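You operate a simulated robot arm through the tools that you are given. There is no shell and no other tool. Be economical: measure what you need, move in short steps, check, and stop when the job is done.

The job below is to be done with a simulated two-armed robot. You get a single attempt, and the scene is never put back.

JOB
Pull canister eight's brown mesh, tip the beads out and fit the mesh the fill card names.
Fine: hold the canister while you pull; mesh in the reject tray; beads in the spent tub; stand it back; press home. Set down upright: canister eight.
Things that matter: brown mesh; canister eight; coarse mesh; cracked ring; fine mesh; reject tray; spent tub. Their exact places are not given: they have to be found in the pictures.

Only the result counts: the job must be done as asked and must still hold three seconds after the hand-in. Knocking over, shifting, dropping, spilling or breaking anything else fails it.

ROBOT AND FRAMES
Two 6-joint arms with two-finger parallel grippers on one trunk, on a base that drives. Base frame: it is fixed to the floor where the robot stands at the start and does not move with it; the origin is under the middle of the robot, x ahead of it, y to its left, z up. Readings come in mm, rad, newtons and seconds.
The left shoulder is at the start at [70, 166, 1227], the right one opposite. With the tool pointing down near the work surface each hand reaches from about 700 to 860 mm from the robot's upright axis, wherever it stands, measured 20 degrees to its own side. Payload 3.91 kg a hand.
The TCP of each hand is the grasp point between the finger pads, 30 mm short of the fingertips. In the tool frame z runs along the fingers and y along their closing line. The gripper opens to 110 mm. The fingers are 20 mm wide and 10 mm thick; the gripper's body (48 by 112 mm) begins 55 mm behind the TCP.
Orientation is told as [roll, pitch, yaw] about the base's x, y, z axes, in that order, counted from this pose: with the fingers straight down and closing along the base's y, the tool's x points along the base's -x, its y along +y and its z along -z.

CONTROLS
- The arms move only by the tool play_rows. It takes "left_deltas", "right_deltas" or both (then of equal length, played together; a hand with none holds still); each is text: rows parted by semicolons, each of 7 numbers parted by spaces: the shift along the tool's x, y, z in units of 300 mm (1.0 is 300 mm), then the turn, a rotation vector about the tool's x, y, z in units of 60 degrees (1.0 is 60 degrees), then the opening, from 0 (shut) to 1 (fully open). In form: dx dy dz wx wy wz gripper; .... A call has 1 to 20 rows; each row is the pose to reach, as a shift and turn from the pose commanded when the call began, along the tool's axes at that moment. A call with a number of a shift or a turn outside -1 to 1 is refused whole. A row lasts 0.2 s, in which the tool goes at most 50 mm and 0.15 rad; a call with a longer step from one row to the next is refused whole, and so is a gripper value outside its range. Where a pose cannot be reached the arm comes as near as it can. A force on the tool above 40 N (or 10 N above the force at the start of the call, whichever is more), or a blocked arm, ends the call early, and 0.2 s more pass. The fingers move at their own pace (about 108 mm/s each) and stop on an object; they squeeze with about 32 N. The grip force told is the motor's: it shows also when the fingers shut on nothing. Time passes only in rows, and 0.2 s behind the last, so rows that repeat a pose let the fingers close. It gives the time, the measured TCP pose, the force on the tool (base axes), the opening and the grip force at its end, in the units of the frame above (readings bear some noise), with the torque about the TCP (base axes, N m) and any sound that the robot's microphone picked up.
- Cameras (640 x 400 px; columns grow to the right, rows downward): "scene" is now at [110.7, 19.6, 1423.7]; the picture's right is [0.21, -0.98, 0.00], its down [-0.90, -0.19, -0.40] and it looks along [0.39, 0.08, -0.92] (base axes); focal length 255 px, centre (320, 200). "left" rides on the left gripper at [77, -7, -115] in its tool frame; the picture's right is [0.09, 1.00, 0.00], its down [-0.80, 0.07, -0.59] and it looks along [-0.59, 0.05, 0.80] (tool axes); focal length 270 px, centre (320, 200). "right" rides on the right gripper at [77, 7, -115] in its tool frame; the picture's right is [-0.09, 1.00, 0.00], its down [-0.80, -0.07, -0.59] and it looks along [-0.59, -0.05, 0.80] (tool axes); focal length 270 px, centre (320, 200).
- capture(camera): a new picture of that camera. No time passes.
- lift_body(by): slides the trunk up (or, below 0, down) by that many mm; the arms and the scene camera ride with it, the base frame stays. It gives what a move gives, with no picture.
- drive_base(legs): drives the robot by 1 to 6 legs, each [ahead, left, turn to the left] in mm, mm and rad, along the robot's own axes; the way and the turn of a leg run together, so that a leg with both is an arc; at most 1500 mm and 3.142 rad a leg. The arms and the cameras ride along, it lands a little off, and it stops where it bumps. It gives what a move gives.
- pan_tilt(pan, tilt): turns the head with the scene camera to pan (to the left, within 1.501 rad either way) and tilt (down, from -0.506 to 1.204), counted from straight ahead of the robot. It gives what a move gives.
- pixel_to_xyz(camera, pixels): for up to 12 pixels [column, row] of the newest picture of that camera ("zoom" is the newest enlarged one), the place [x, y, z] in the base frame of the surface seen there, good to about 2 mm, but the place of the scene camera against the robot may be out by one fixed shift of up to 12 mm in any direction. No time passes.
- inspect(camera, box): a new picture of the part [left, top, right, bottom] of that camera's present view, enlarged. No time passes.
- hand_in(): hands the job in; it is judged then, once.

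Go step by step. Measure first, check grasps and placings, and put right what went wrong. The budget is 80 turns and 62 pictures, counting those below and the enlarged ones. Unless the task says otherwise, let go and move clear before handing in, and close with one line.

The tools are called after ">>>" by a JSON object that holds its "op" and its "data". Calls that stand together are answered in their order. play_rows: Moves the arms, as the interface text tells. Its arguments: {"type":"object","properties":{"left_deltas":{"type":"string"},"right_deltas":{"type":"string"}},"required":[]} The other tools are called the same way: lift_body (by) slides the trunk up or down; drive_base (legs) drives the base; pan_tilt (pan, tilt) turns the head that bears the scene camera; capture (camera) takes a picture; pixel_to_xyz (camera, pixels) gives the place of the surface under pixels of a picture; inspect (camera, box) takes an enlarged picture of a part of a camera's view; hand_in () hands the job in.

At the start:

```text
time_s: 0.0
left_ee_pos: [99.9, 311.5, 274.9]
left_tcp_rot: [0.08, -0.107, -0.033]
left_wrist_force: [0.2, -0.2, 0.7]
left_torque: [-0.03, 0.0, 0.07]
left_width: 110.0
left_finger_force: 0.0
right_ee_pos: [99.4, -311.6, 274.6]
right_tcp_rot: [-0.078, -0.107, 0.034]
right_wrist_force: [-0.3, 0.2, -0.6]
right_torque: [0.03, 0.04, -0.01]
right_width: 110.1
right_finger_force: 0.0
trunk travel left (down, up): [-723.0, 217.0]
robot x, y, heading: [-1.8, 2.8, -0.002]
head pan, tilt: [0.208, 1.155]
```

scene: 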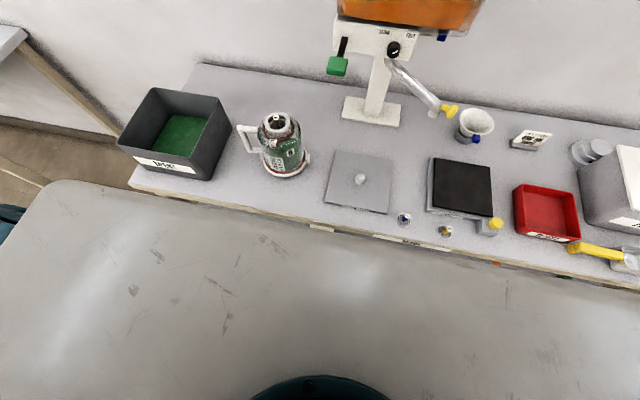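
right: 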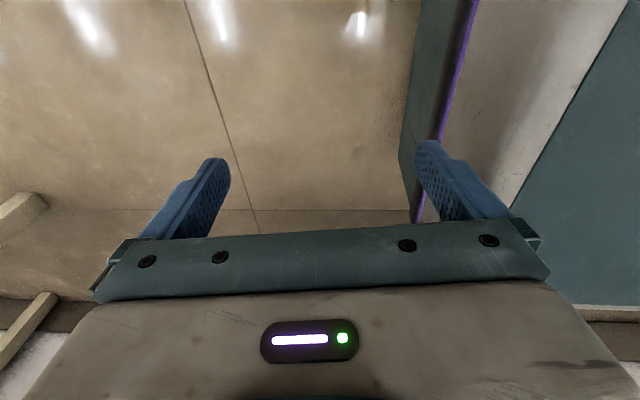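
left: 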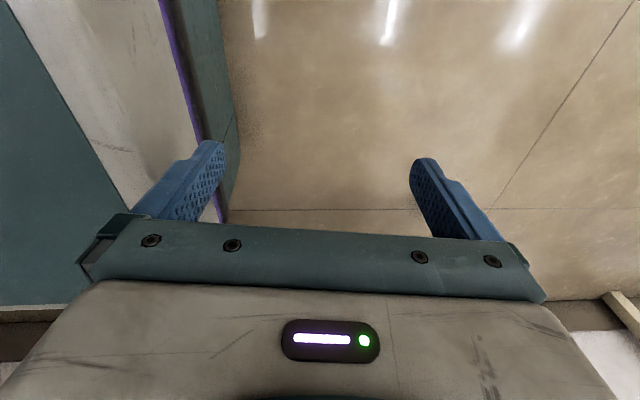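

The scene picture shows a bench with a canister at (280,145), a dark tub with green at (180,135), a red tray at (545,212) and small parts between them. I'll look closer at these.

>>> {"op": "inspect", "data": {"camera": "scene", "box": [100, 60, 400, 250]}}

>>> {"op": "inspect", "data": {"camera": "scene", "box": [380, 90, 640, 280]}}

>>> {"op": "pixel_to_xyz", "data": {"camera": "scene", "pixels": [[280, 122], [180, 135], [165, 165], [360, 180], [404, 219], [446, 231], [460, 185], [545, 212], [475, 120], [530, 140], [320, 215], [300, 250]]}}

```text
2.11 times, centred on (250, 155) of scene
```

zoom: 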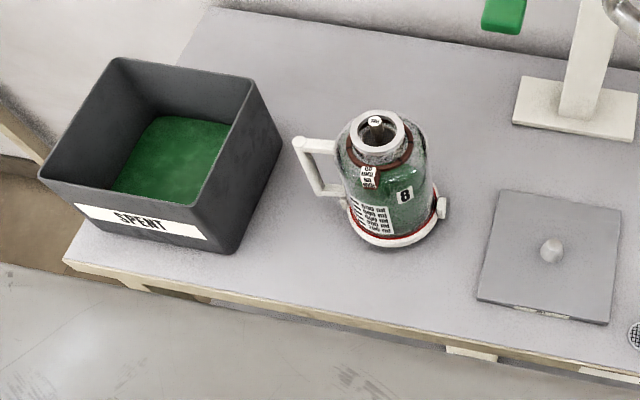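

```text
2.11 times, centred on (510, 185) of scene
```

zoom: 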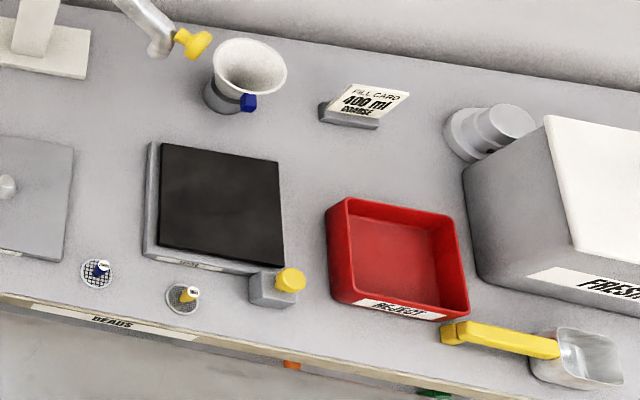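

```text
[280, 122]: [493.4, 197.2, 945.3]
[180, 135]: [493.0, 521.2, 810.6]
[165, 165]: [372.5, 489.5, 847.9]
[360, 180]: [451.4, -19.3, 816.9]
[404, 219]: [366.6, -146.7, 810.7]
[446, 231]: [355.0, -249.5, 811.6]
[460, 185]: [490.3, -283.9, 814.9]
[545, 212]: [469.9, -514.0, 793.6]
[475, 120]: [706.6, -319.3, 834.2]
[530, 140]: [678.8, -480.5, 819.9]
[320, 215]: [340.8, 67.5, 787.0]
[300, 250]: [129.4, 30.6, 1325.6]
```

The fill card reads "400 ml COARSE" and two spare meshes lie at (404,219) and (446,231). I'll check the card, the meshes and the canister's mouth more closely.

>>> {"op": "inspect", "data": {"camera": "scene", "box": [390, 205, 470, 245]}}

>>> {"op": "inspect", "data": {"camera": "scene", "box": [230, 100, 320, 190]}}

>>> {"op": "inspect", "data": {"camera": "scene", "box": [500, 120, 560, 160]}}

```text
8.00 times, centred on (430, 225) of scene
```

zoom: 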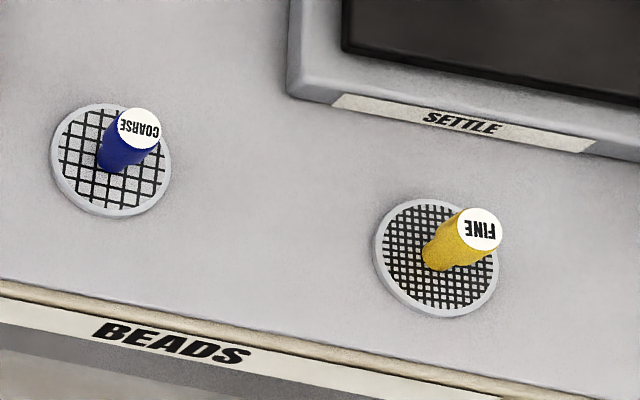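

```text
4.44 times, centred on (275, 145) of scene
```

zoom: 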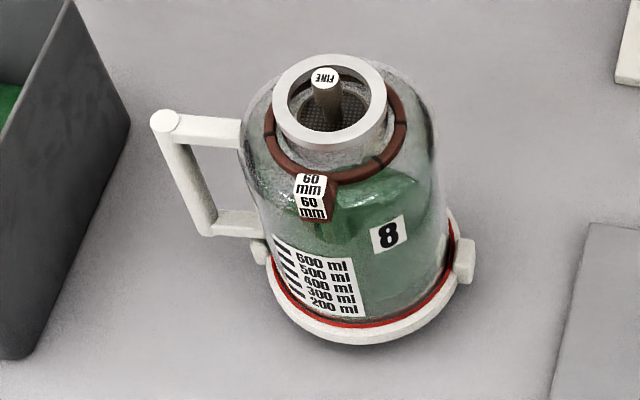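

```text
10.00 times, centred on (530, 140) of scene
```

zoom: 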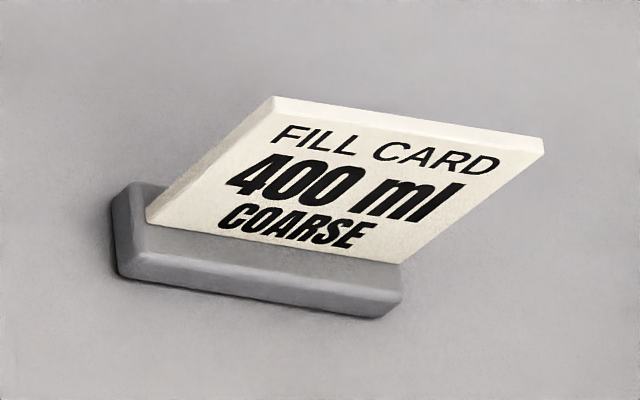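

Card says COARSE, whose mesh has the blue knob at (404,219); the brown knob stands in canister 8's mouth. Now I'll measure the canister, tub and tray.

>>> {"op": "pixel_to_xyz", "data": {"camera": "scene", "pixels": [[276.1, 117.3], [277.3, 132.6], [266, 123.6], [288.3, 121.4], [240.5, 127], [245.7, 140.5], [249.8, 151.3], [261.5, 148], [299, 140.5], [307, 159], [236.7, 167.5], [273.2, 141.6]]}}

>>> {"op": "pixel_to_xyz", "data": {"camera": "scene", "pixels": [[119, 140], [154, 89], [222, 98], [200, 163], [516, 188], [570, 195], [580, 238], [520, 230], [407, 215], [449, 226], [130, 185], [203, 66]]}}

>>> {"op": "inspect", "data": {"camera": "scene", "box": [250, 100, 310, 140]}}

```text
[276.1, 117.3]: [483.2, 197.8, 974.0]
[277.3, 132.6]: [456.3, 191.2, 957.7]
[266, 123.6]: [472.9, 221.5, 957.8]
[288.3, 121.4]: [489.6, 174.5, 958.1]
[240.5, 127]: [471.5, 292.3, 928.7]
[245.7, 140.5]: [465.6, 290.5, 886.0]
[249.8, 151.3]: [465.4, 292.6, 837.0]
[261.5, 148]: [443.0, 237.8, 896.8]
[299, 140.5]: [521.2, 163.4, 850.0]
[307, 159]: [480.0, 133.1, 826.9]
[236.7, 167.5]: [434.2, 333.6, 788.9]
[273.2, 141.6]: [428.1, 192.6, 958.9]
```

```text
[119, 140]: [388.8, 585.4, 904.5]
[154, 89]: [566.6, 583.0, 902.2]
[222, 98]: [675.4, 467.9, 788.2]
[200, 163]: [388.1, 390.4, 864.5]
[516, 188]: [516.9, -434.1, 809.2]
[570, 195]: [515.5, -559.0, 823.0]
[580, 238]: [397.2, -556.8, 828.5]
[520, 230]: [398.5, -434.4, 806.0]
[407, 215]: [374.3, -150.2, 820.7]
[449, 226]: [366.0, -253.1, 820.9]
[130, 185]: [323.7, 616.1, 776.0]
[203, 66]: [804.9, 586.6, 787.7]
```

```text
10.00 times, centred on (280, 120) of scene
```

zoom: 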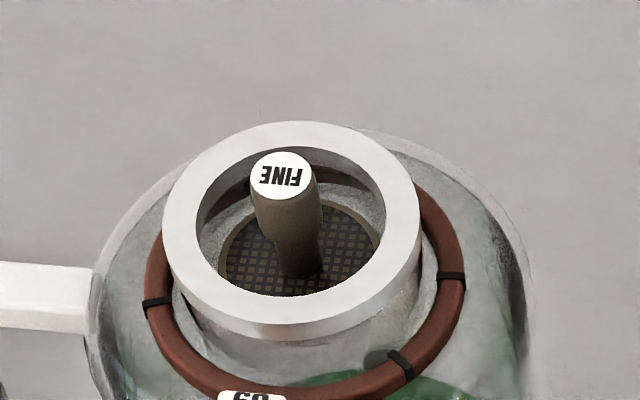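

The canister body is about 109 mm wide, too wide to grip, so I'll use the handle bar at about (472,294) for the left hand and the knob for the right. Before backing off from the bench to raise the arms, I'll check the space around.

>>> {"op": "pan_tilt", "data": {"pan": 1.5, "tilt": 0.6}}

>>> {"op": "capture", "data": {"camera": "scene"}}

>>> {"op": "pan_tilt", "data": {"pan": -1.5, "tilt": 0.6}}

>>> {"op": "capture", "data": {"camera": "scene"}}

```text
time_s: 1.5
left_ee_pos: [100.2, 313.3, 275.0]
left_tcp_rot: [0.08, -0.107, -0.033]
left_wrist_force: [0.8, 0.3, 0.3]
left_torque: [-0.02, 0.01, -0.05]
left_width: 109.9
left_finger_force: 0.0
right_ee_pos: [99.2, -311.8, 274.6]
right_tcp_rot: [-0.079, -0.105, 0.034]
right_wrist_force: [-0.3, -0.2, 0.8]
right_torque: [-0.01, 0.01, 0.0]
right_width: 109.9
right_finger_force: 0.0
trunk travel left (down, up): [-723.0, 217.0]
robot x, y, heading: [-3.5, 1.2, -0.004]
head pan, tilt: [1.499, 0.6]
```

```text
52 pictures are left
```

scene: 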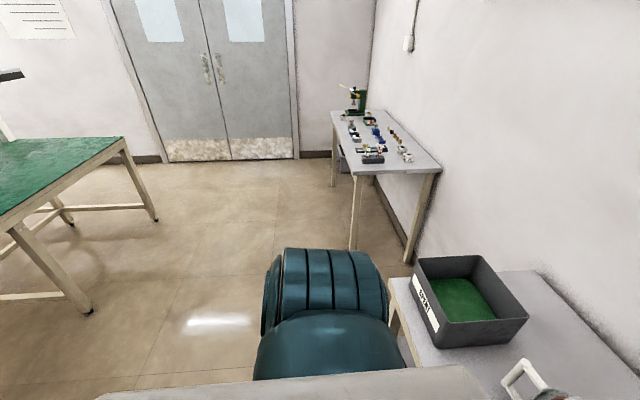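

```text
time_s: 4.1
left_ee_pos: [99.5, 312.0, 275.7]
left_tcp_rot: [0.08, -0.106, -0.034]
left_wrist_force: [0.6, -0.4, 0.4]
left_torque: [0.01, 0.01, -0.01]
left_width: 109.9
left_finger_force: 0.0
right_ee_pos: [97.7, -312.3, 274.6]
right_tcp_rot: [-0.078, -0.107, 0.035]
right_wrist_force: [0.6, -0.2, 0.2]
right_torque: [0.0, -0.01, -0.02]
right_width: 109.6
right_finger_force: 0.1
trunk travel left (down, up): [-723.0, 217.0]
robot x, y, heading: [-3.3, -1.1, 0.001]
head pan, tilt: [-1.499, 0.6]
```

```text
51 pictures are left
```

scene: 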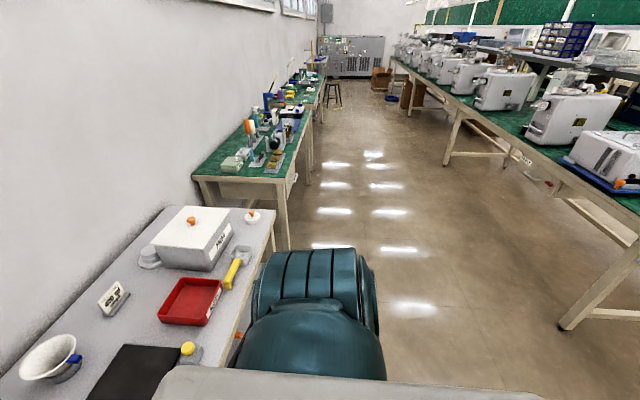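

The room is open behind, with tables some way off at right-rear and left-rear. I'll measure how close their edges are.

>>> {"op": "pixel_to_xyz", "data": {"camera": "scene", "pixels": [[636, 235], [560, 325], [500, 140], [630, 185], [445, 310], [310, 250], [360, 290]]}}

>>> {"op": "pan_tilt", "data": {"pan": 0.2, "tilt": 1.0}}

```text
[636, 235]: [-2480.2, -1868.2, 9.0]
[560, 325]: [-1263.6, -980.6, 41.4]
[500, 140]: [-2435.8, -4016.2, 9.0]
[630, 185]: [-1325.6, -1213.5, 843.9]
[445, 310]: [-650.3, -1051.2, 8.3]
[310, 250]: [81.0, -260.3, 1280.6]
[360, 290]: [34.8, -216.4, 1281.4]
```

```text
time_s: 5.8
left_ee_pos: [99.2, 312.9, 274.3]
left_tcp_rot: [0.081, -0.107, -0.033]
left_wrist_force: [0.1, 0.7, 0.3]
left_torque: [0.0, 0.0, -0.01]
left_width: 109.8
left_finger_force: 0.1
right_ee_pos: [99.4, -311.3, 275.6]
right_tcp_rot: [-0.08, -0.106, 0.035]
right_wrist_force: [-0.4, -0.1, -0.3]
right_torque: [0.0, -0.01, -0.03]
right_width: 109.9
right_finger_force: 0.2
trunk travel left (down, up): [-723.0, 217.0]
robot x, y, heading: [-1.6, 2.7, 0.001]
head pan, tilt: [0.201, 1.0]
```

The nearest table edge behind is about 1.25 m away, so I'll back off 480 mm and shift left 245 mm, then raise both hands in front.

>>> {"op": "drive_base", "data": {"legs": [[-480, 0, 0], [0, 245, 0]]}}

>>> {"op": "play_rows", "data": {"left_deltas": "-0.08 0 -0.12 0 0 0 0.5; -0.16 0 -0.25 0 0 0 0.5; -0.24 0 -0.37 0 0 0 0.5; -0.32 0 -0.5 0 0 0 0.5; -0.4 0 -0.62 0 0 0 0.5; -0.48 0 -0.74 0 0 0 0.5; -0.56 0 -0.87 0 0 0 0.5; -0.64 0 -0.98 0 0 0 0.5", "right_deltas": "-0.08 0 -0.12 0 0 0 0.5; -0.16 0 -0.25 0 0 0 0.5; -0.24 0 -0.37 0 0 0 0.5; -0.32 0 -0.5 0 0 0 0.5; -0.4 0 -0.62 0 0 0 0.5; -0.48 0 -0.74 0 0 0 0.5; -0.56 0 -0.87 0 0 0 0.5; -0.64 0 -0.98 0 0 0 0.5"}}

```text
time_s: 10.0
left_ee_pos: [-373.3, 556.7, 275.9]
left_tcp_rot: [0.079, -0.106, -0.035]
left_wrist_force: [0.1, 0.7, -0.6]
left_torque: [0.04, 0.0, 0.0]
left_width: 110.1
left_finger_force: 0.1
right_ee_pos: [-375.0, -67.7, 275.0]
right_tcp_rot: [-0.079, -0.106, 0.033]
right_wrist_force: [0.0, 0.3, -0.8]
right_torque: [0.0, 0.0, 0.03]
right_width: 109.9
right_finger_force: 0.1
trunk travel left (down, up): [-723.0, 217.0]
robot x, y, heading: [-473.8, 244.5, 0.004]
head pan, tilt: [0.201, 1.0]
```

```text
time_s: 11.8
left_ee_pos: [-215.6, 526.8, 587.2]
left_tcp_rot: [0.081, -0.106, -0.035]
left_wrist_force: [1.6, -0.1, 0.6]
left_torque: [0.0, 0.01, 0.0]
left_width: 55.1
left_finger_force: 0.2
right_ee_pos: [-212.9, -40.7, 587.3]
right_tcp_rot: [-0.078, -0.104, 0.035]
right_wrist_force: [0.5, -1.0, 0.1]
right_torque: [0.02, -0.01, -0.02]
right_width: 55.0
right_finger_force: 0.0
trunk travel left (down, up): [-723.0, 217.0]
robot x, y, heading: [-472.9, 245.7, 0.001]
head pan, tilt: [0.201, 1.0]
```

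The arms rise as commanded. I'll continue forward and up.

>>> {"op": "play_rows", "data": {"left_deltas": "-0.1 0 -0.12 0 0 0 0.5; -0.2 0 -0.24 0 0 0 0.5; -0.3 0 -0.36 0 0 0 0.5; -0.4 0 -0.48 0 0 0 0.5; -0.5 0 -0.6 0 0 0 0.5; -0.6 0 -0.72 0 0 0 0.5; -0.7 0 -0.84 0 0 0 0.5; -0.8 0 -0.96 0 0 0 0.5", "right_deltas": "-0.1 0 -0.12 0 0 0 0.5; -0.2 0 -0.24 0 0 0 0.5; -0.3 0 -0.36 0 0 0 0.5; -0.4 0 -0.48 0 0 0 0.5; -0.5 0 -0.6 0 0 0 0.5; -0.6 0 -0.72 0 0 0 0.5; -0.7 0 -0.84 0 0 0 0.5; -0.8 0 -0.96 0 0 0 0.5"}}

>>> {"op": "play_rows", "data": {"left_deltas": "-0.1 0 -0.12 0 0 0 0.5; -0.2 0 -0.24 0 0 0 0.5; -0.3 0 -0.36 0 0 0 0.5; -0.4 0 -0.48 0 0 0 0.5; -0.5 0 -0.6 0 0 0 0.5; -0.6 0 -0.67 0 0 0 0.5; -0.7 0 -0.67 0 0 0 0.5", "right_deltas": "-0.1 0 -0.12 0 0 0 0.5; -0.2 0 -0.24 0 0 0 0.5; -0.3 0 -0.36 0 0 0 0.5; -0.4 0 -0.48 0 0 0 0.5; -0.5 0 -0.6 0 0 0 0.5; -0.6 0 -0.67 0 0 0 0.5; -0.7 0 -0.67 0 0 0 0.5"}}

```text
time_s: 13.6
left_ee_pos: [-6.6, 495.3, 806.7]
left_tcp_rot: [0.08, -0.113, -0.035]
left_wrist_force: [-0.1, 0.0, 0.8]
left_torque: [0.0, 0.03, 0.01]
left_width: 55.0
left_finger_force: 0.0
left hand out of reach, approached as far as the arm can: row 6, 7, 8
right_ee_pos: [-7.9, -8.8, 806.1]
right_tcp_rot: [-0.079, -0.112, 0.035]
right_wrist_force: [0.1, 0.6, -0.7]
right_torque: [0.0, -0.03, -0.02]
right_width: 54.9
right_finger_force: 0.0
right hand out of reach, approached as far as the arm can: row 6, 7, 8
trunk travel left (down, up): [-723.0, 217.0]
robot x, y, heading: [-472.4, 244.3, 0.004]
head pan, tilt: [0.201, 1.0]
```

```text
time_s: 15.2
left_ee_pos: [256.6, 464.0, 955.4]
left_tcp_rot: [0.081, -0.107, -0.035]
left_wrist_force: [-0.1, -0.2, 0.0]
left_torque: [-0.02, -0.01, -0.02]
left_width: 54.9
left_finger_force: 0.0
left hand out of reach, approached as far as the arm can: row 1, 2, 3, 4, 5, 6, 7
right_ee_pos: [257.0, 23.9, 957.1]
right_tcp_rot: [-0.078, -0.109, 0.035]
right_wrist_force: [0.3, -0.3, 0.4]
right_torque: [0.02, 0.02, -0.04]
right_width: 55.0
right_finger_force: 0.2
right hand out of reach, approached as far as the arm can: row 1, 2, 3, 4, 5, 6, 7
trunk travel left (down, up): [-723.0, 217.0]
robot x, y, heading: [-469.4, 245.2, 0.001]
head pan, tilt: [0.201, 1.0]
```

With the tool pointing down the hands top out at about z 955 here, so I'll raise the trunk for working height and then set the orientations.

>>> {"op": "lift_body", "data": {"by": 190}}

>>> {"op": "capture", "data": {"camera": "scene"}}

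>>> {"op": "capture", "data": {"camera": "left"}}

```text
time_s: 17.3
left_ee_pos: [256.3, 463.3, 1145.6]
left_tcp_rot: [0.081, -0.11, -0.035]
left_wrist_force: [-0.2, -0.7, 1.1]
left_torque: [0.03, 0.0, -0.01]
left_width: 54.9
left_finger_force: 0.1
right_ee_pos: [258.3, 23.5, 1146.3]
right_tcp_rot: [-0.079, -0.11, 0.034]
right_wrist_force: [1.0, 0.8, 0.2]
right_torque: [-0.01, 0.03, -0.01]
right_width: 54.7
right_finger_force: 0.0
trunk travel left (down, up): [-913.0, 27.0]
robot x, y, heading: [-471.9, 240.9, 0.002]
head pan, tilt: [0.201, 1.0]
```

```text
50 pictures are left
```

scene: 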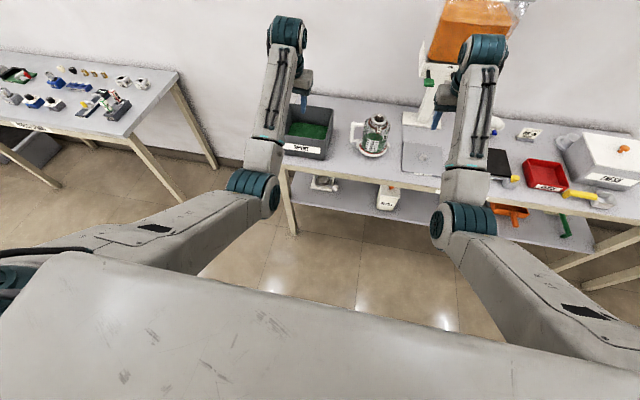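

```text
49 pictures are left
```

left: 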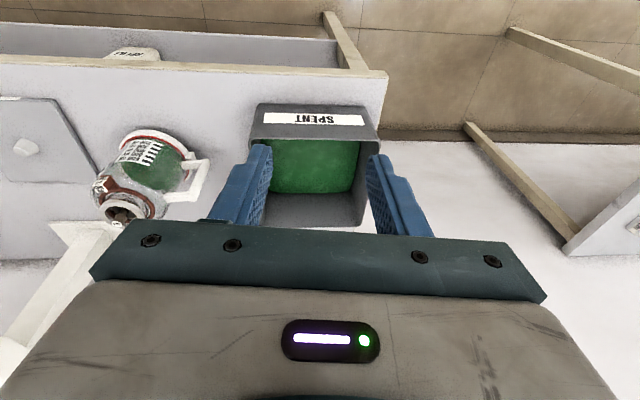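

The arms are now above the bench with room to work. I'll level both hands and yaw them outward (left -90°, right +90°) so they close along x with the cameras on the outside.

>>> {"op": "play_rows", "data": {"left_deltas": "0 0 0 0.077 0.105 -0.033 0.5; 0 0 0 0.077 0.105 -0.033 0.5", "right_deltas": "0 0 0 -0.075 0.105 0.033 0.5; 0 0 0 -0.075 0.105 0.033 0.5"}}

>>> {"op": "play_rows", "data": {"left_deltas": "0 0 0 0 0 0.14 0.5; 0 0 0 0 0 0.28 0.5; 0 0 0 0 0 0.42 0.5; 0 0 0 0 0 0.56 0.5; 0 0 0 0 0 0.7 0.5; 0 0 0 0 0 0.84 0.5; 0 0 0 0 0 0.98 0.5", "right_deltas": "0 0 0 0 0 -0.14 0.5; 0 0 0 0 0 -0.28 0.5; 0 0 0 0 0 -0.42 0.5; 0 0 0 0 0 -0.56 0.5; 0 0 0 0 0 -0.7 0.5; 0 0 0 0 0 -0.84 0.5; 0 0 0 0 0 -0.98 0.5"}}

>>> {"op": "play_rows", "data": {"left_deltas": "0 0 0 0 0 0.14 0.5; 0 0 0 0 0 0.28 0.5; 0 0 0 0 0 0.42 0.5; 0 0 0 0 0 0.52 0.5", "right_deltas": "0 0 0 0 0 -0.14 0.5; 0 0 0 0 0 -0.28 0.5; 0 0 0 0 0 -0.42 0.5; 0 0 0 0 0 -0.52 0.5"}}

```text
time_s: 17.9
left_ee_pos: [273.6, 462.6, 1132.0]
left_tcp_rot: [-0.004, 0.0, 0.004]
left_wrist_force: [0.5, -0.7, 0.7]
left_torque: [0.04, 0.02, -0.01]
left_width: 54.9
left_finger_force: 0.0
left hand out of reach, approached as far as the arm can: row 1, 2
right_ee_pos: [274.2, 24.4, 1135.5]
right_tcp_rot: [0.002, 0.001, -0.007]
right_wrist_force: [0.2, 0.5, 0.6]
right_torque: [0.01, 0.01, -0.02]
right_width: 55.1
right_finger_force: 0.1
right hand out of reach, approached as far as the arm can: row 1, 2
trunk travel left (down, up): [-913.0, 27.0]
robot x, y, heading: [-477.0, 242.4, 0.001]
head pan, tilt: [0.201, 1.0]
```

```text
time_s: 19.5
left_ee_pos: [273.0, 462.1, 1133.0]
left_tcp_rot: [-0.001, -0.002, -1.024]
left_wrist_force: [0.5, -0.6, 1.0]
left_torque: [0.01, 0.02, 0.04]
left_width: 55.0
left_finger_force: 0.1
right_ee_pos: [274.2, 25.7, 1135.6]
right_tcp_rot: [0.0, -0.003, 1.024]
right_wrist_force: [-0.1, 0.8, -0.4]
right_torque: [0.02, 0.04, 0.0]
right_width: 55.2
right_finger_force: 0.0
trunk travel left (down, up): [-913.0, 27.0]
robot x, y, heading: [-470.4, 244.8, 0.005]
head pan, tilt: [0.201, 1.0]
```

```text
time_s: 20.5
left_ee_pos: [272.6, 462.6, 1132.9]
left_tcp_rot: [-0.001, -0.004, -1.569]
left_wrist_force: [0.2, 0.2, -0.4]
left_torque: [0.0, -0.03, 0.0]
left_width: 55.0
left_finger_force: 0.0
right_ee_pos: [273.9, 25.6, 1135.3]
right_tcp_rot: [-0.001, -0.003, 1.568]
right_wrist_force: [0.2, -0.1, 0.1]
right_torque: [-0.01, 0.01, 0.01]
right_width: 55.0
right_finger_force: 0.1
trunk travel left (down, up): [-913.0, 27.0]
robot x, y, heading: [-472.6, 244.8, 0.001]
head pan, tilt: [0.201, 1.0]
```

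Both hands are level and turned as wanted. Now I'll drive forward 205 mm and look from the left and right cameras at the canister.

>>> {"op": "drive_base", "data": {"legs": [[205, 0, 0]]}}

>>> {"op": "capture", "data": {"camera": "left"}}

>>> {"op": "capture", "data": {"camera": "right"}}

>>> {"op": "capture", "data": {"camera": "scene"}}

```text
time_s: 22.1
left_ee_pos: [471.2, 463.1, 1135.9]
left_tcp_rot: [0.005, -0.003, -1.567]
left_wrist_force: [-0.2, -0.6, 0.1]
left_torque: [0.04, -0.04, -0.02]
left_width: 55.1
left_finger_force: 0.0
right_ee_pos: [472.6, 26.5, 1139.3]
right_tcp_rot: [-0.003, -0.001, 1.567]
right_wrist_force: [-0.3, -1.1, 1.0]
right_torque: [-0.04, -0.03, 0.0]
right_width: 55.2
right_finger_force: 0.0
trunk travel left (down, up): [-913.0, 27.0]
robot x, y, heading: [-269.3, 243.9, -0.001]
head pan, tilt: [0.201, 1.0]
```

```text
48 pictures are left
```

left: 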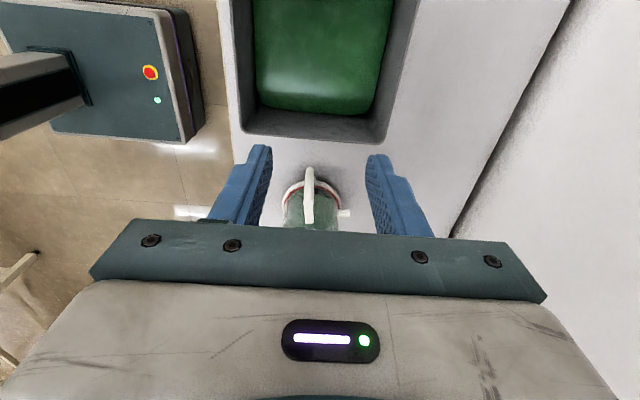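

```text
47 pictures are left
```

right: 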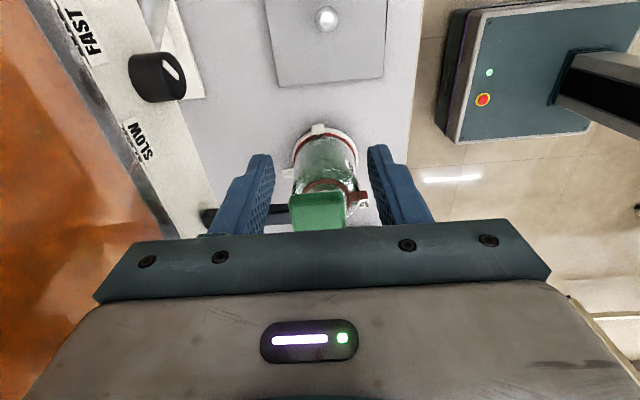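

```text
46 pictures are left
```

scene: 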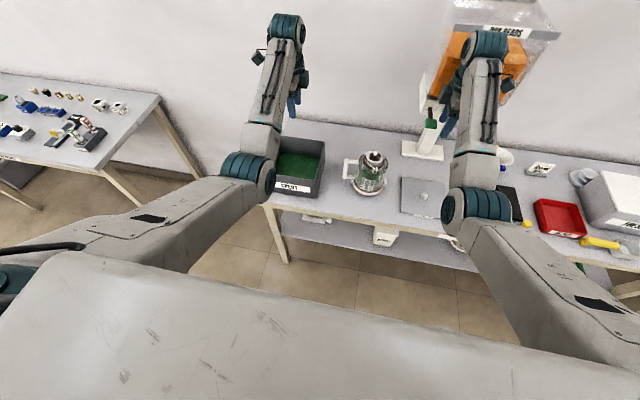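

The right view shows the hopper's front (knob at 157,77) and green lever (318,210) close to the right hand. I'll measure them and the canister parts.

>>> {"op": "pixel_to_xyz", "data": {"camera": "right", "pixels": [[318, 205], [300, 200], [340, 198], [157, 77], [215, 215], [100, 200], [20, 100], [365, 198], [318, 130], [120, 100]]}}

>>> {"op": "pixel_to_xyz", "data": {"camera": "left", "pixels": [[310, 172], [309, 200], [306, 220], [313, 190], [305, 190], [345, 213], [283, 185], [315, 140], [250, 100], [390, 120]]}}

>>> {"op": "inspect", "data": {"camera": "left", "box": [270, 150, 370, 235]}}

```text
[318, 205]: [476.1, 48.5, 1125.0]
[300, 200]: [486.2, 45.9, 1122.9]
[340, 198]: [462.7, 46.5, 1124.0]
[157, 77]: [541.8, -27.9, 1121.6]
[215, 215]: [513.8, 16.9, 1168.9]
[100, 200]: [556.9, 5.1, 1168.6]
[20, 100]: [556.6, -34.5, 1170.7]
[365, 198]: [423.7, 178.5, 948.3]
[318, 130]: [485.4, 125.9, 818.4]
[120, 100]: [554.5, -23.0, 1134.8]
```

```text
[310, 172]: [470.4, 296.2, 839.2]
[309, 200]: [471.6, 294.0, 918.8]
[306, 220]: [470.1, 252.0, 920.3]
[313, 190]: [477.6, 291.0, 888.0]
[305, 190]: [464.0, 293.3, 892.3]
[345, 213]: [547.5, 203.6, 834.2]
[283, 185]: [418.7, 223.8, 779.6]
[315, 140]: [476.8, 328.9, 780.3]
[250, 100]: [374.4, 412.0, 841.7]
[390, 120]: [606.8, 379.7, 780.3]
```

```text
4.71 times, centred on (320, 192) of left
```

zoom: 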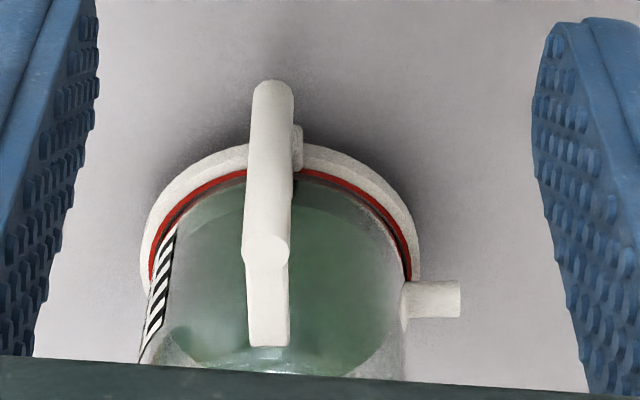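

The handle bar is centred at about (471, 288) with its top at z 920. I'll draw the right hand back away from the hopper lever, then bring the left hand over the handle.

>>> {"op": "play_rows", "data": {"right_deltas": "0.04 0.0 0 0 0 0 0.5; 0.04 0.12 0 0 0 0 0.5; 0.04 0.24 0 0 0 0 0.5; 0.04 0.36 0 0 0 0 0.5; 0.04 0.48 0 0 0 0 0.5"}}

>>> {"op": "play_rows", "data": {"left_deltas": "-0.12 0 0 0 0 0 0.5; -0.24 0 0 0 0 0 0.5; -0.36 0 0 0 0 0 0.5; -0.48 0 0 0 0 0 0.5; -0.583 0 0 0 0 0 0.5; -0.583 0 0.14 0 0 0 0.5; -0.583 0 0.28 0 0 0 0.5; -0.583 0 0.42 0 0 0 0.5; -0.583 0 0.5 0 0 0 0.5"}}

>>> {"op": "capture", "data": {"camera": "left"}}

```text
time_s: 23.3
left_ee_pos: [472.7, 462.9, 1132.8]
left_tcp_rot: [0.002, -0.002, -1.564]
left_wrist_force: [-0.7, -0.1, 0.8]
left_torque: [-0.01, 0.02, -0.05]
left_width: 54.9
left_finger_force: 0.2
right_ee_pos: [416.8, 16.1, 1067.9]
right_tcp_rot: [-0.002, -0.003, 1.567]
right_wrist_force: [-0.1, -0.3, 0.4]
right_torque: [-0.01, 0.01, 0.01]
right_width: 54.9
right_finger_force: 0.1
right hand out of reach, approached as far as the arm can: row 2, 3, 4, 5
trunk travel left (down, up): [-913.0, 27.0]
robot x, y, heading: [-270.9, 241.1, -0.002]
head pan, tilt: [0.201, 1.0]
```

```text
time_s: 25.3
left_ee_pos: [475.8, 288.3, 982.9]
left_tcp_rot: [-0.001, -0.004, -1.566]
left_wrist_force: [1.4, -0.5, -0.3]
left_torque: [0.01, 0.0, -0.02]
left_width: 55.3
left_finger_force: 0.0
right_ee_pos: [420.3, 16.8, 1067.2]
right_tcp_rot: [-0.001, -0.002, 1.565]
right_wrist_force: [-0.5, 0.5, 0.4]
right_torque: [0.02, -0.01, -0.01]
right_width: 55.0
right_finger_force: 0.0
trunk travel left (down, up): [-913.0, 27.0]
robot x, y, heading: [-273.4, 241.9, -0.001]
head pan, tilt: [0.201, 1.0]
```

```text
44 pictures are left
```

left: 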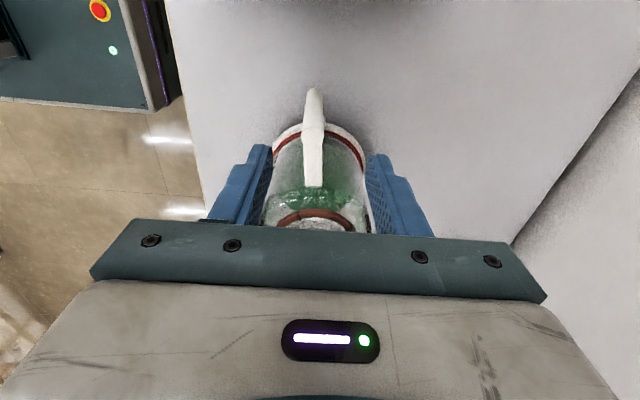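

The handle is centred between the fingers (bar at column 313). I'll measure it once more before descending.

>>> {"op": "pixel_to_xyz", "data": {"camera": "left", "pixels": [[314, 95], [304, 115], [324, 115], [314, 135], [313, 160], [306, 145], [322, 145], [313, 182], [318, 212]]}}

```text
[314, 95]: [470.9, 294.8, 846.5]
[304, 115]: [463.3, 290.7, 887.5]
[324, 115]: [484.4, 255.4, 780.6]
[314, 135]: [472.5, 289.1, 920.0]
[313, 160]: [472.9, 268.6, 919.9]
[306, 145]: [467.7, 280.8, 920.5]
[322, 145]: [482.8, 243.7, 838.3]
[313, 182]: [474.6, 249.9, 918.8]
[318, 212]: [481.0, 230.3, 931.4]
```

Bar centre is (471,287), and the hand is above it within a couple of mm. I'll descend to z 885 and close.

>>> {"op": "play_rows", "data": {"left_deltas": "-0.003 -0.008 0.1 0 0 0 0.5; -0.003 -0.008 0.2 0 0 0 0.5; -0.003 -0.008 0.325 0 0 0 0.5; -0.003 -0.008 0.325 0 0 0 0.35; -0.003 -0.008 0.325 0 0 0 0.2; -0.003 -0.008 0.325 0 0 0 0.1; -0.003 -0.008 0.325 0 0 0 0; -0.003 -0.008 0.325 0 0 0 0"}}

>>> {"op": "capture", "data": {"camera": "left"}}

>>> {"op": "capture", "data": {"camera": "right"}}

```text
time_s: 27.1
left_ee_pos: [465.5, 291.3, 890.8]
left_tcp_rot: [0.002, -0.004, -1.566]
left_wrist_force: [0.8, 1.0, 2.3]
left_torque: [-0.06, 0.09, -0.01]
left_width: 15.6
left_finger_force: 31.5
left hand out of reach, approached as far as the arm can: row 3, 4, 5, 6, 7, 8
right_ee_pos: [418.6, 17.9, 1068.4]
right_tcp_rot: [-0.002, -0.003, 1.57]
right_wrist_force: [0.6, 0.7, 0.7]
right_torque: [-0.01, -0.01, 0.01]
right_width: 55.1
right_finger_force: 0.1
trunk travel left (down, up): [-913.0, 27.0]
robot x, y, heading: [-271.6, 241.6, -0.001]
head pan, tilt: [0.201, 1.0]
```

```text
43 pictures are left
```

left: 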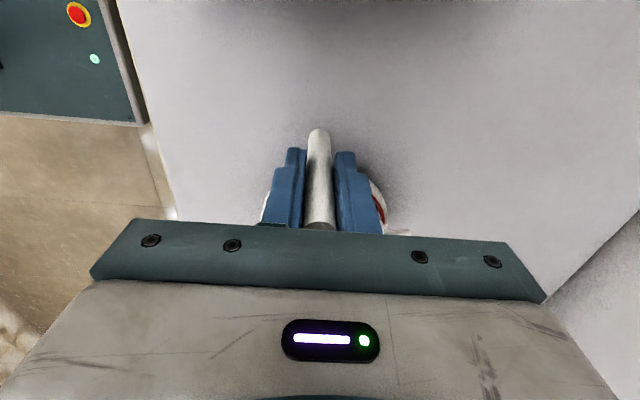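

```text
42 pictures are left
```

right: 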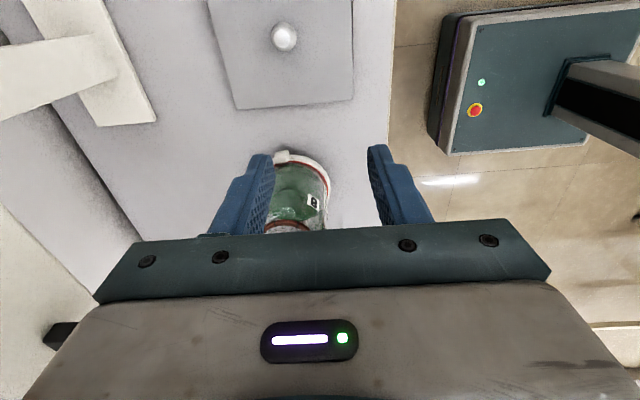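

The left hand grips the handle firmly (15.6 mm, 31.5 N). Before bringing the right hand across, I'll measure the hopper lever's extent so I can go around it.

>>> {"op": "pan_tilt", "data": {"pan": -0.1, "tilt": 0.75}}

>>> {"op": "capture", "data": {"camera": "scene"}}

```text
time_s: 27.9
left_ee_pos: [464.5, 292.1, 891.5]
left_tcp_rot: [0.001, -0.005, -1.566]
left_wrist_force: [1.3, 0.9, 4.0]
left_torque: [-0.04, 0.09, 0.0]
left_width: 15.6
left_finger_force: 31.8
right_ee_pos: [418.7, 18.0, 1066.9]
right_tcp_rot: [-0.002, -0.001, 1.568]
right_wrist_force: [0.5, 0.0, -0.1]
right_torque: [-0.01, 0.01, -0.01]
right_width: 55.1
right_finger_force: 0.0
trunk travel left (down, up): [-913.0, 27.0]
robot x, y, heading: [-266.4, 243.3, -0.004]
head pan, tilt: [-0.099, 0.75]
```

```text
41 pictures are left
```

scene: 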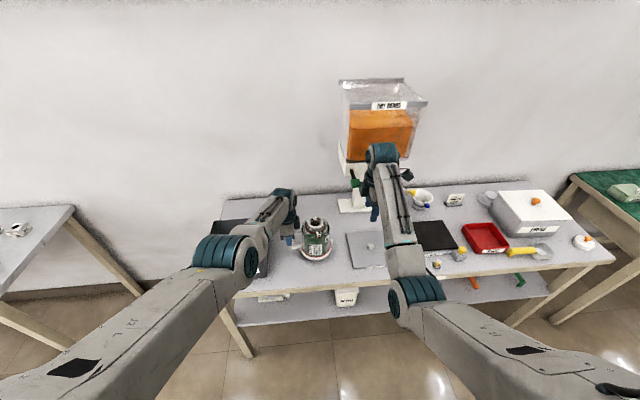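

>>> {"op": "inspect", "data": {"camera": "scene", "box": [270, 140, 420, 270]}}

>>> {"op": "pixel_to_xyz", "data": {"camera": "scene", "pixels": [[354, 185], [354, 172], [352, 165], [345, 158], [316, 219], [310, 226], [304, 222], [321, 222], [360, 140], [388, 255]]}}

```text
3.08 times, centred on (345, 205) of scene
```

zoom: 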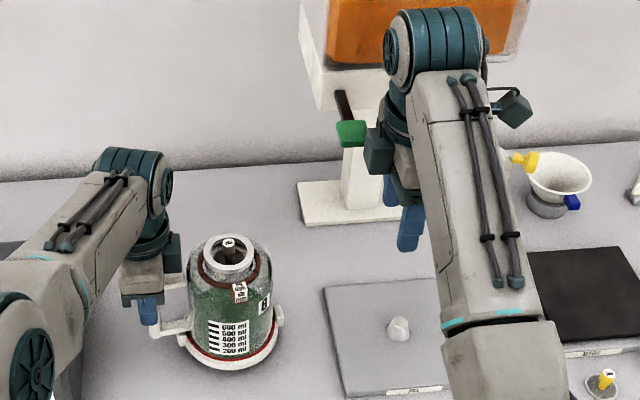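

```text
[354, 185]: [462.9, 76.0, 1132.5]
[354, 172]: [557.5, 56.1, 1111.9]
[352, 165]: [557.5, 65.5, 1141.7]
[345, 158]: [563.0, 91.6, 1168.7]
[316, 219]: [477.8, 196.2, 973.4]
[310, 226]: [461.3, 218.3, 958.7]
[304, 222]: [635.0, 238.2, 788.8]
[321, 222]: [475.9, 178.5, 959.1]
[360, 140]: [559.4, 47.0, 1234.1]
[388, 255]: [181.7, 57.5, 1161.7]
```

The lever spans y 46–76 at x ≥ 460, so I'll retract the right hand to x≈350, sweep left to y≈120, and lean it slightly outward for wrist clearance.

>>> {"op": "play_rows", "data": {"right_deltas": "0 0.12 0.08 0 0 0 0.5; 0 0.23 0.17 0 0 0 0.5; -0.12 0.23 0.17 0 0 0 0.5; -0.24 0.23 0.17 0 -0.12 0 0.5; -0.36 0.23 0.17 0 -0.239 0 0.5"}}

>>> {"op": "capture", "data": {"camera": "right"}}

```text
time_s: 29.1
left_ee_pos: [464.4, 292.8, 892.3]
left_tcp_rot: [0.0, -0.004, -1.568]
left_wrist_force: [-2.3, -1.4, 2.6]
left_torque: [-0.22, 0.07, -0.16]
left_width: 15.8
left_finger_force: 31.5
right_ee_pos: [346.7, 126.8, 1017.1]
right_tcp_rot: [0.001, -0.254, 1.565]
right_wrist_force: [-0.7, 0.9, 0.3]
right_torque: [0.0, -0.02, 0.01]
right_width: 54.9
right_finger_force: 0.0
right hand out of reach, approached as far as the arm can: row 1
trunk travel left (down, up): [-913.0, 27.0]
robot x, y, heading: [-272.1, 242.4, -0.002]
head pan, tilt: [-0.099, 0.75]
```

```text
39 pictures are left
```

right: 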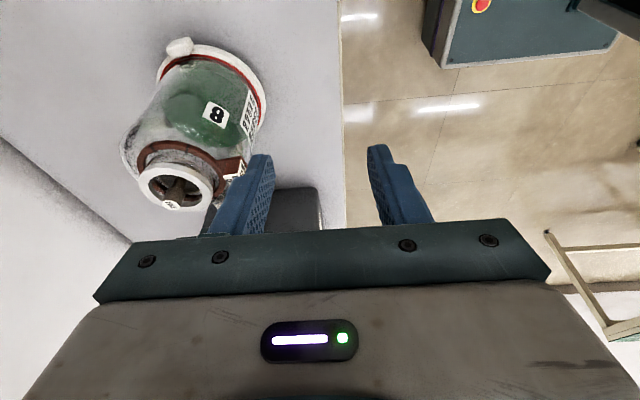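

The knob's white top is at (172,205) in the right view. I'll measure knob and rim.

>>> {"op": "inspect", "data": {"camera": "right", "box": [110, 120, 260, 230]}}

>>> {"op": "pixel_to_xyz", "data": {"camera": "right", "pixels": [[171, 205], [166, 205], [178, 205], [143, 180], [172, 164], [211, 183], [180, 210], [140, 195], [208, 195], [176, 182]]}}

```text
3.64 times, centred on (185, 175) of right
```

zoom: 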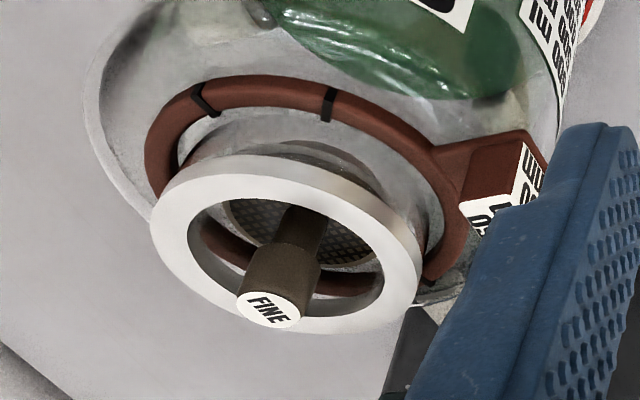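

```text
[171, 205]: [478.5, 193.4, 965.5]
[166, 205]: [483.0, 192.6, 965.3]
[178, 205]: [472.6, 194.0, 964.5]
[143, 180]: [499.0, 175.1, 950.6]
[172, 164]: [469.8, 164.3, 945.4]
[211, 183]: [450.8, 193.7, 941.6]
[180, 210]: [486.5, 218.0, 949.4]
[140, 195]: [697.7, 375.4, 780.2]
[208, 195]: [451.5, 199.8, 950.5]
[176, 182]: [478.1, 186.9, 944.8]
```

Knob axis is at (478,194), top z 965, rim z 950. I'll bring the right fingers over it at the present height and check.

>>> {"op": "play_rows", "data": {"right_deltas": "-0.05 -0.11 0.013 0 0 0 0.45; -0.098 -0.22 0.025 0 0 0 0.45; -0.147 -0.33 0.038 0 0 0 0.45; -0.196 -0.437 0.051 0 0 0 0.45; -0.196 -0.437 0.051 0 0 0 0.45"}}

>>> {"op": "capture", "data": {"camera": "right"}}

```text
time_s: 30.0
left_ee_pos: [464.2, 291.5, 890.4]
left_tcp_rot: [0.002, 0.0, -1.567]
left_wrist_force: [0.6, -0.4, -0.5]
left_torque: [0.42, 0.06, 0.0]
left_width: 15.7
left_finger_force: 31.9
right_ee_pos: [454.1, 173.6, 1011.6]
right_tcp_rot: [0.017, -0.248, 1.543]
right_wrist_force: [-16.8, -2.9, 1.7]
right_torque: [0.21, -1.71, -1.73]
right_width: 49.5
right_finger_force: 0.0
trunk travel left (down, up): [-913.0, 27.0]
robot x, y, heading: [-273.2, 244.9, 0.003]
head pan, tilt: [-0.099, 0.75]
stopped in row 4 (right hand): the force on the tool passed its limit at 98 N (the readings are from after the stop); the commanded pose is now the measured one
```

```text
37 pictures are left
```

right: 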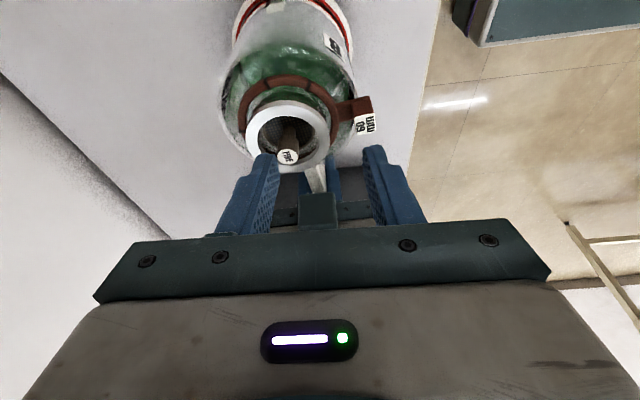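

The right hand met something (98 N) before the knob; a dark box of the left gripper lies at (320,210) between the right fingers. I'll measure what's there.

>>> {"op": "pixel_to_xyz", "data": {"camera": "right", "pixels": [[320, 210], [302, 200], [338, 200], [320, 225], [292, 215], [350, 212], [288, 156], [265, 165], [385, 165], [300, 178]]}}

>>> {"op": "inspect", "data": {"camera": "scene", "box": [260, 160, 380, 240]}}

```text
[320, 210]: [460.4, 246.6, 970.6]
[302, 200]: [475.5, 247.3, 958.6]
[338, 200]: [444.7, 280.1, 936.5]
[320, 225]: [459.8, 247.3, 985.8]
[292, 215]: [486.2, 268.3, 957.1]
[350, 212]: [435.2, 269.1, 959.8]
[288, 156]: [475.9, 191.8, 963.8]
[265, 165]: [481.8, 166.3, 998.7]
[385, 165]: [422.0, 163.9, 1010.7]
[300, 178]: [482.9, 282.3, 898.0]
```

```text
5.00 times, centred on (320, 200) of scene
```

zoom: 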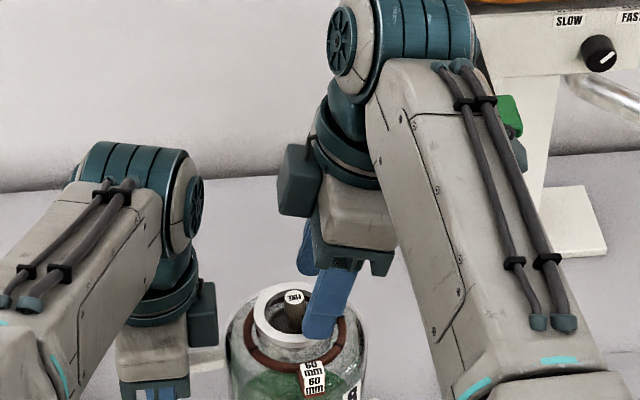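

The readings place the contact at about (460,70,1112): the right hand's camera bumped the hopper's lever. I'll back the right hand off at once and check the lever and hopper.

>>> {"op": "play_rows", "data": {"right_deltas": "0 0.11 0 0 0 0 0.45; 0 0.22 0 0 0 0 0.45; 0 0.33 0 0 0 0 0.45"}}

>>> {"op": "inspect", "data": {"camera": "scene", "box": [260, 120, 460, 245]}}

```text
time_s: 30.8
left_ee_pos: [464.3, 292.1, 890.9]
left_tcp_rot: [0.002, -0.002, -1.565]
left_wrist_force: [0.8, 0.4, 5.1]
left_torque: [-0.14, 0.18, 0.01]
left_width: 15.6
left_finger_force: 31.9
right_ee_pos: [356.8, 178.2, 1014.9]
right_tcp_rot: [0.016, -0.248, 1.546]
right_wrist_force: [-0.5, 0.6, 0.0]
right_torque: [0.0, -0.01, 0.0]
right_width: 49.5
right_finger_force: 0.1
trunk travel left (down, up): [-913.0, 27.0]
robot x, y, heading: [-271.2, 242.0, 0.0]
head pan, tilt: [-0.099, 0.75]
```

```text
3.20 times, centred on (360, 182) of scene
```

zoom: 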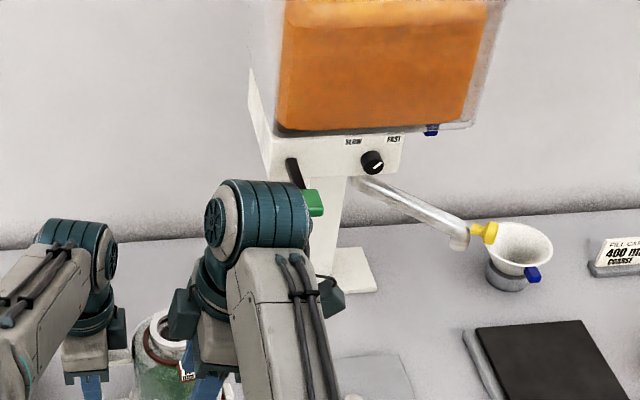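

The hopper and lever look unchanged. I'll lift the canister slightly with the left hand, back the base off 65 mm so the work is clear of the lever, and set it down again.

>>> {"op": "play_rows", "data": {"left_deltas": "0 0 -0.03 0 0 0 0; 0 0 -0.06 0 0 0 0; 0 0 -0.1 0 0 0 0; 0 0 -0.1 0 0 0 0"}}

>>> {"op": "capture", "data": {"camera": "scene"}}

>>> {"op": "capture", "data": {"camera": "left"}}

```text
time_s: 31.8
left_ee_pos: [466.4, 290.0, 919.1]
left_tcp_rot: [-0.001, -0.002, -1.565]
left_wrist_force: [0.2, 0.6, -3.8]
left_torque: [0.39, 0.08, 0.01]
left_width: 15.5
left_finger_force: 32.3
right_ee_pos: [360.4, 177.7, 1012.9]
right_tcp_rot: [0.018, -0.246, 1.545]
right_wrist_force: [0.2, -0.5, -0.8]
right_torque: [0.04, 0.0, -0.01]
right_width: 49.5
right_finger_force: 0.0
trunk travel left (down, up): [-913.0, 27.0]
robot x, y, heading: [-274.9, 245.2, 0.0]
head pan, tilt: [-0.099, 0.75]
```

```text
34 pictures are left
```

scene: 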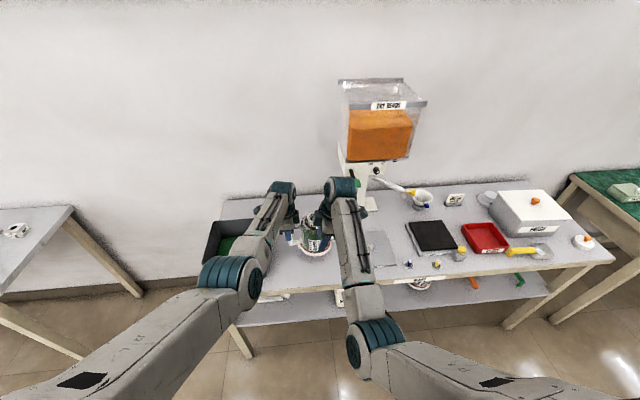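

```text
33 pictures are left
```

left: 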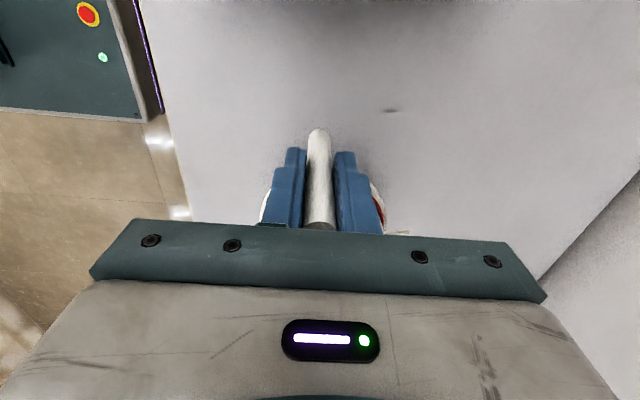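

The canister is lifted (about 0.4 kg) and held steady with no sag. Now I'll back up 65 mm and lower it until it touches.

>>> {"op": "drive_base", "data": {"legs": [[-65, 0, 0]]}}

>>> {"op": "play_rows", "data": {"left_deltas": "0 0 0.03 0 0 0 0; 0 0 0.06 0 0 0 0; 0 0 0.08 0 0 0 0; 0 0 0.09 0 0 0 0; 0 0 0.095 0 0 0 0; 0 0 0.1 0 0 0 0"}}

>>> {"op": "capture", "data": {"camera": "right"}}

```text
time_s: 32.8
left_ee_pos: [407.8, 291.1, 913.7]
left_tcp_rot: [-0.007, -0.001, -1.565]
left_wrist_force: [0.2, -0.7, -3.4]
left_torque: [0.42, 0.1, 0.03]
left_width: 15.8
left_finger_force: 31.8
right_ee_pos: [302.8, 179.8, 1008.2]
right_tcp_rot: [0.026, -0.247, 1.543]
right_wrist_force: [0.6, -0.7, -0.3]
right_torque: [-0.02, 0.03, -0.02]
right_width: 49.5
right_finger_force: 0.0
trunk travel left (down, up): [-913.0, 27.0]
robot x, y, heading: [-338.8, 242.2, 0.0]
head pan, tilt: [-0.099, 0.75]
```

```text
time_s: 34.2
left_ee_pos: [402.0, 292.5, 891.0]
left_tcp_rot: [0.001, -0.002, -1.564]
left_wrist_force: [0.3, 0.1, 0.9]
left_torque: [-0.16, 0.07, 0.08]
left_width: 15.3
left_finger_force: 31.9
right_ee_pos: [295.3, 178.4, 1014.8]
right_tcp_rot: [0.018, -0.247, 1.545]
right_wrist_force: [0.0, -0.3, 0.1]
right_torque: [0.01, 0.03, -0.01]
right_width: 49.7
right_finger_force: 0.1
trunk travel left (down, up): [-913.0, 27.0]
robot x, y, heading: [-337.7, 242.6, 0.001]
head pan, tilt: [-0.099, 0.75]
```

```text
32 pictures are left
```

right: 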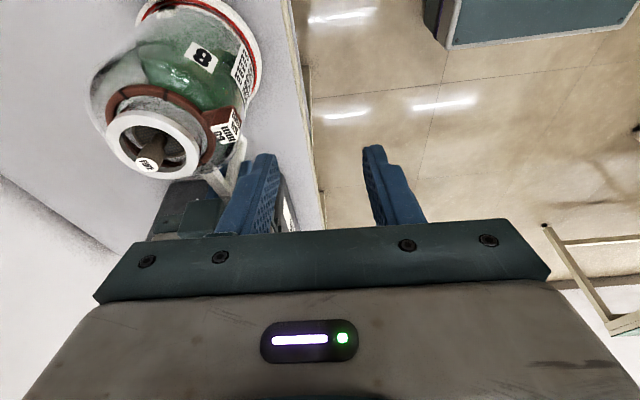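

The canister is down again at x≈402 (handle). I'll measure the knob, rim and the left gripper's box.

>>> {"op": "pixel_to_xyz", "data": {"camera": "right", "pixels": [[148, 163], [143, 163], [154, 163], [112, 140], [145, 118], [195, 150], [165, 172], [190, 215], [170, 200], [115, 155]]}}

```text
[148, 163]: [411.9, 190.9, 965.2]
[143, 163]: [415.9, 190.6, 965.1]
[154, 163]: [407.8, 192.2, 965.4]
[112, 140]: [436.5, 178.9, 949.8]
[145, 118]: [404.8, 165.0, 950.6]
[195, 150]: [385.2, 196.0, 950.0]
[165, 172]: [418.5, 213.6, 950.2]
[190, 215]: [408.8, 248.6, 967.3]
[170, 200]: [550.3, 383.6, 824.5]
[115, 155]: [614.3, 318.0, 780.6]
```

Knob centre is (412,191), top z 965. I'll bring the right hand above it and verify.

>>> {"op": "play_rows", "data": {"right_deltas": "-0.008 -0.1 0.002 0 0 0 0.4; -0.016 -0.2 0.004 0 0 0 0.4; -0.024 -0.3 0.006 0 0 0 0.4; -0.032 -0.387 0.008 0 0 0 0.4; -0.032 -0.387 0.008 0 0 0 0.4"}}

>>> {"op": "capture", "data": {"camera": "right"}}

```text
time_s: 35.4
left_ee_pos: [402.1, 293.2, 891.1]
left_tcp_rot: [0.002, -0.001, -1.566]
left_wrist_force: [1.2, 0.8, 5.1]
left_torque: [-0.39, 0.17, 0.04]
left_width: 15.7
left_finger_force: 32.2
right_ee_pos: [409.9, 186.3, 1013.2]
right_tcp_rot: [0.015, -0.247, 1.545]
right_wrist_force: [-0.6, 0.0, 0.0]
right_torque: [0.02, 0.01, -0.02]
right_width: 43.8
right_finger_force: 0.1
trunk travel left (down, up): [-913.0, 27.0]
robot x, y, heading: [-334.4, 246.2, 0.003]
head pan, tilt: [-0.099, 0.75]
```

```text
31 pictures are left
```

right: 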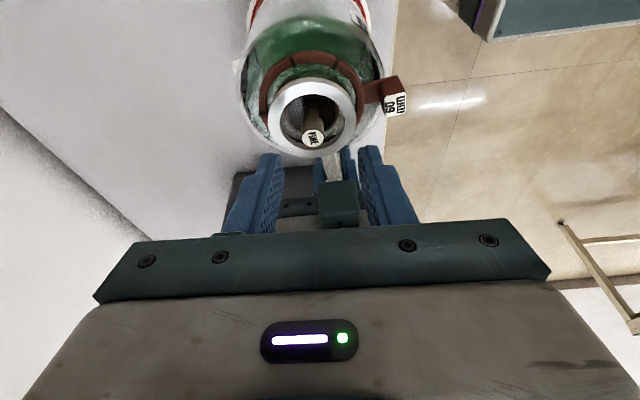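

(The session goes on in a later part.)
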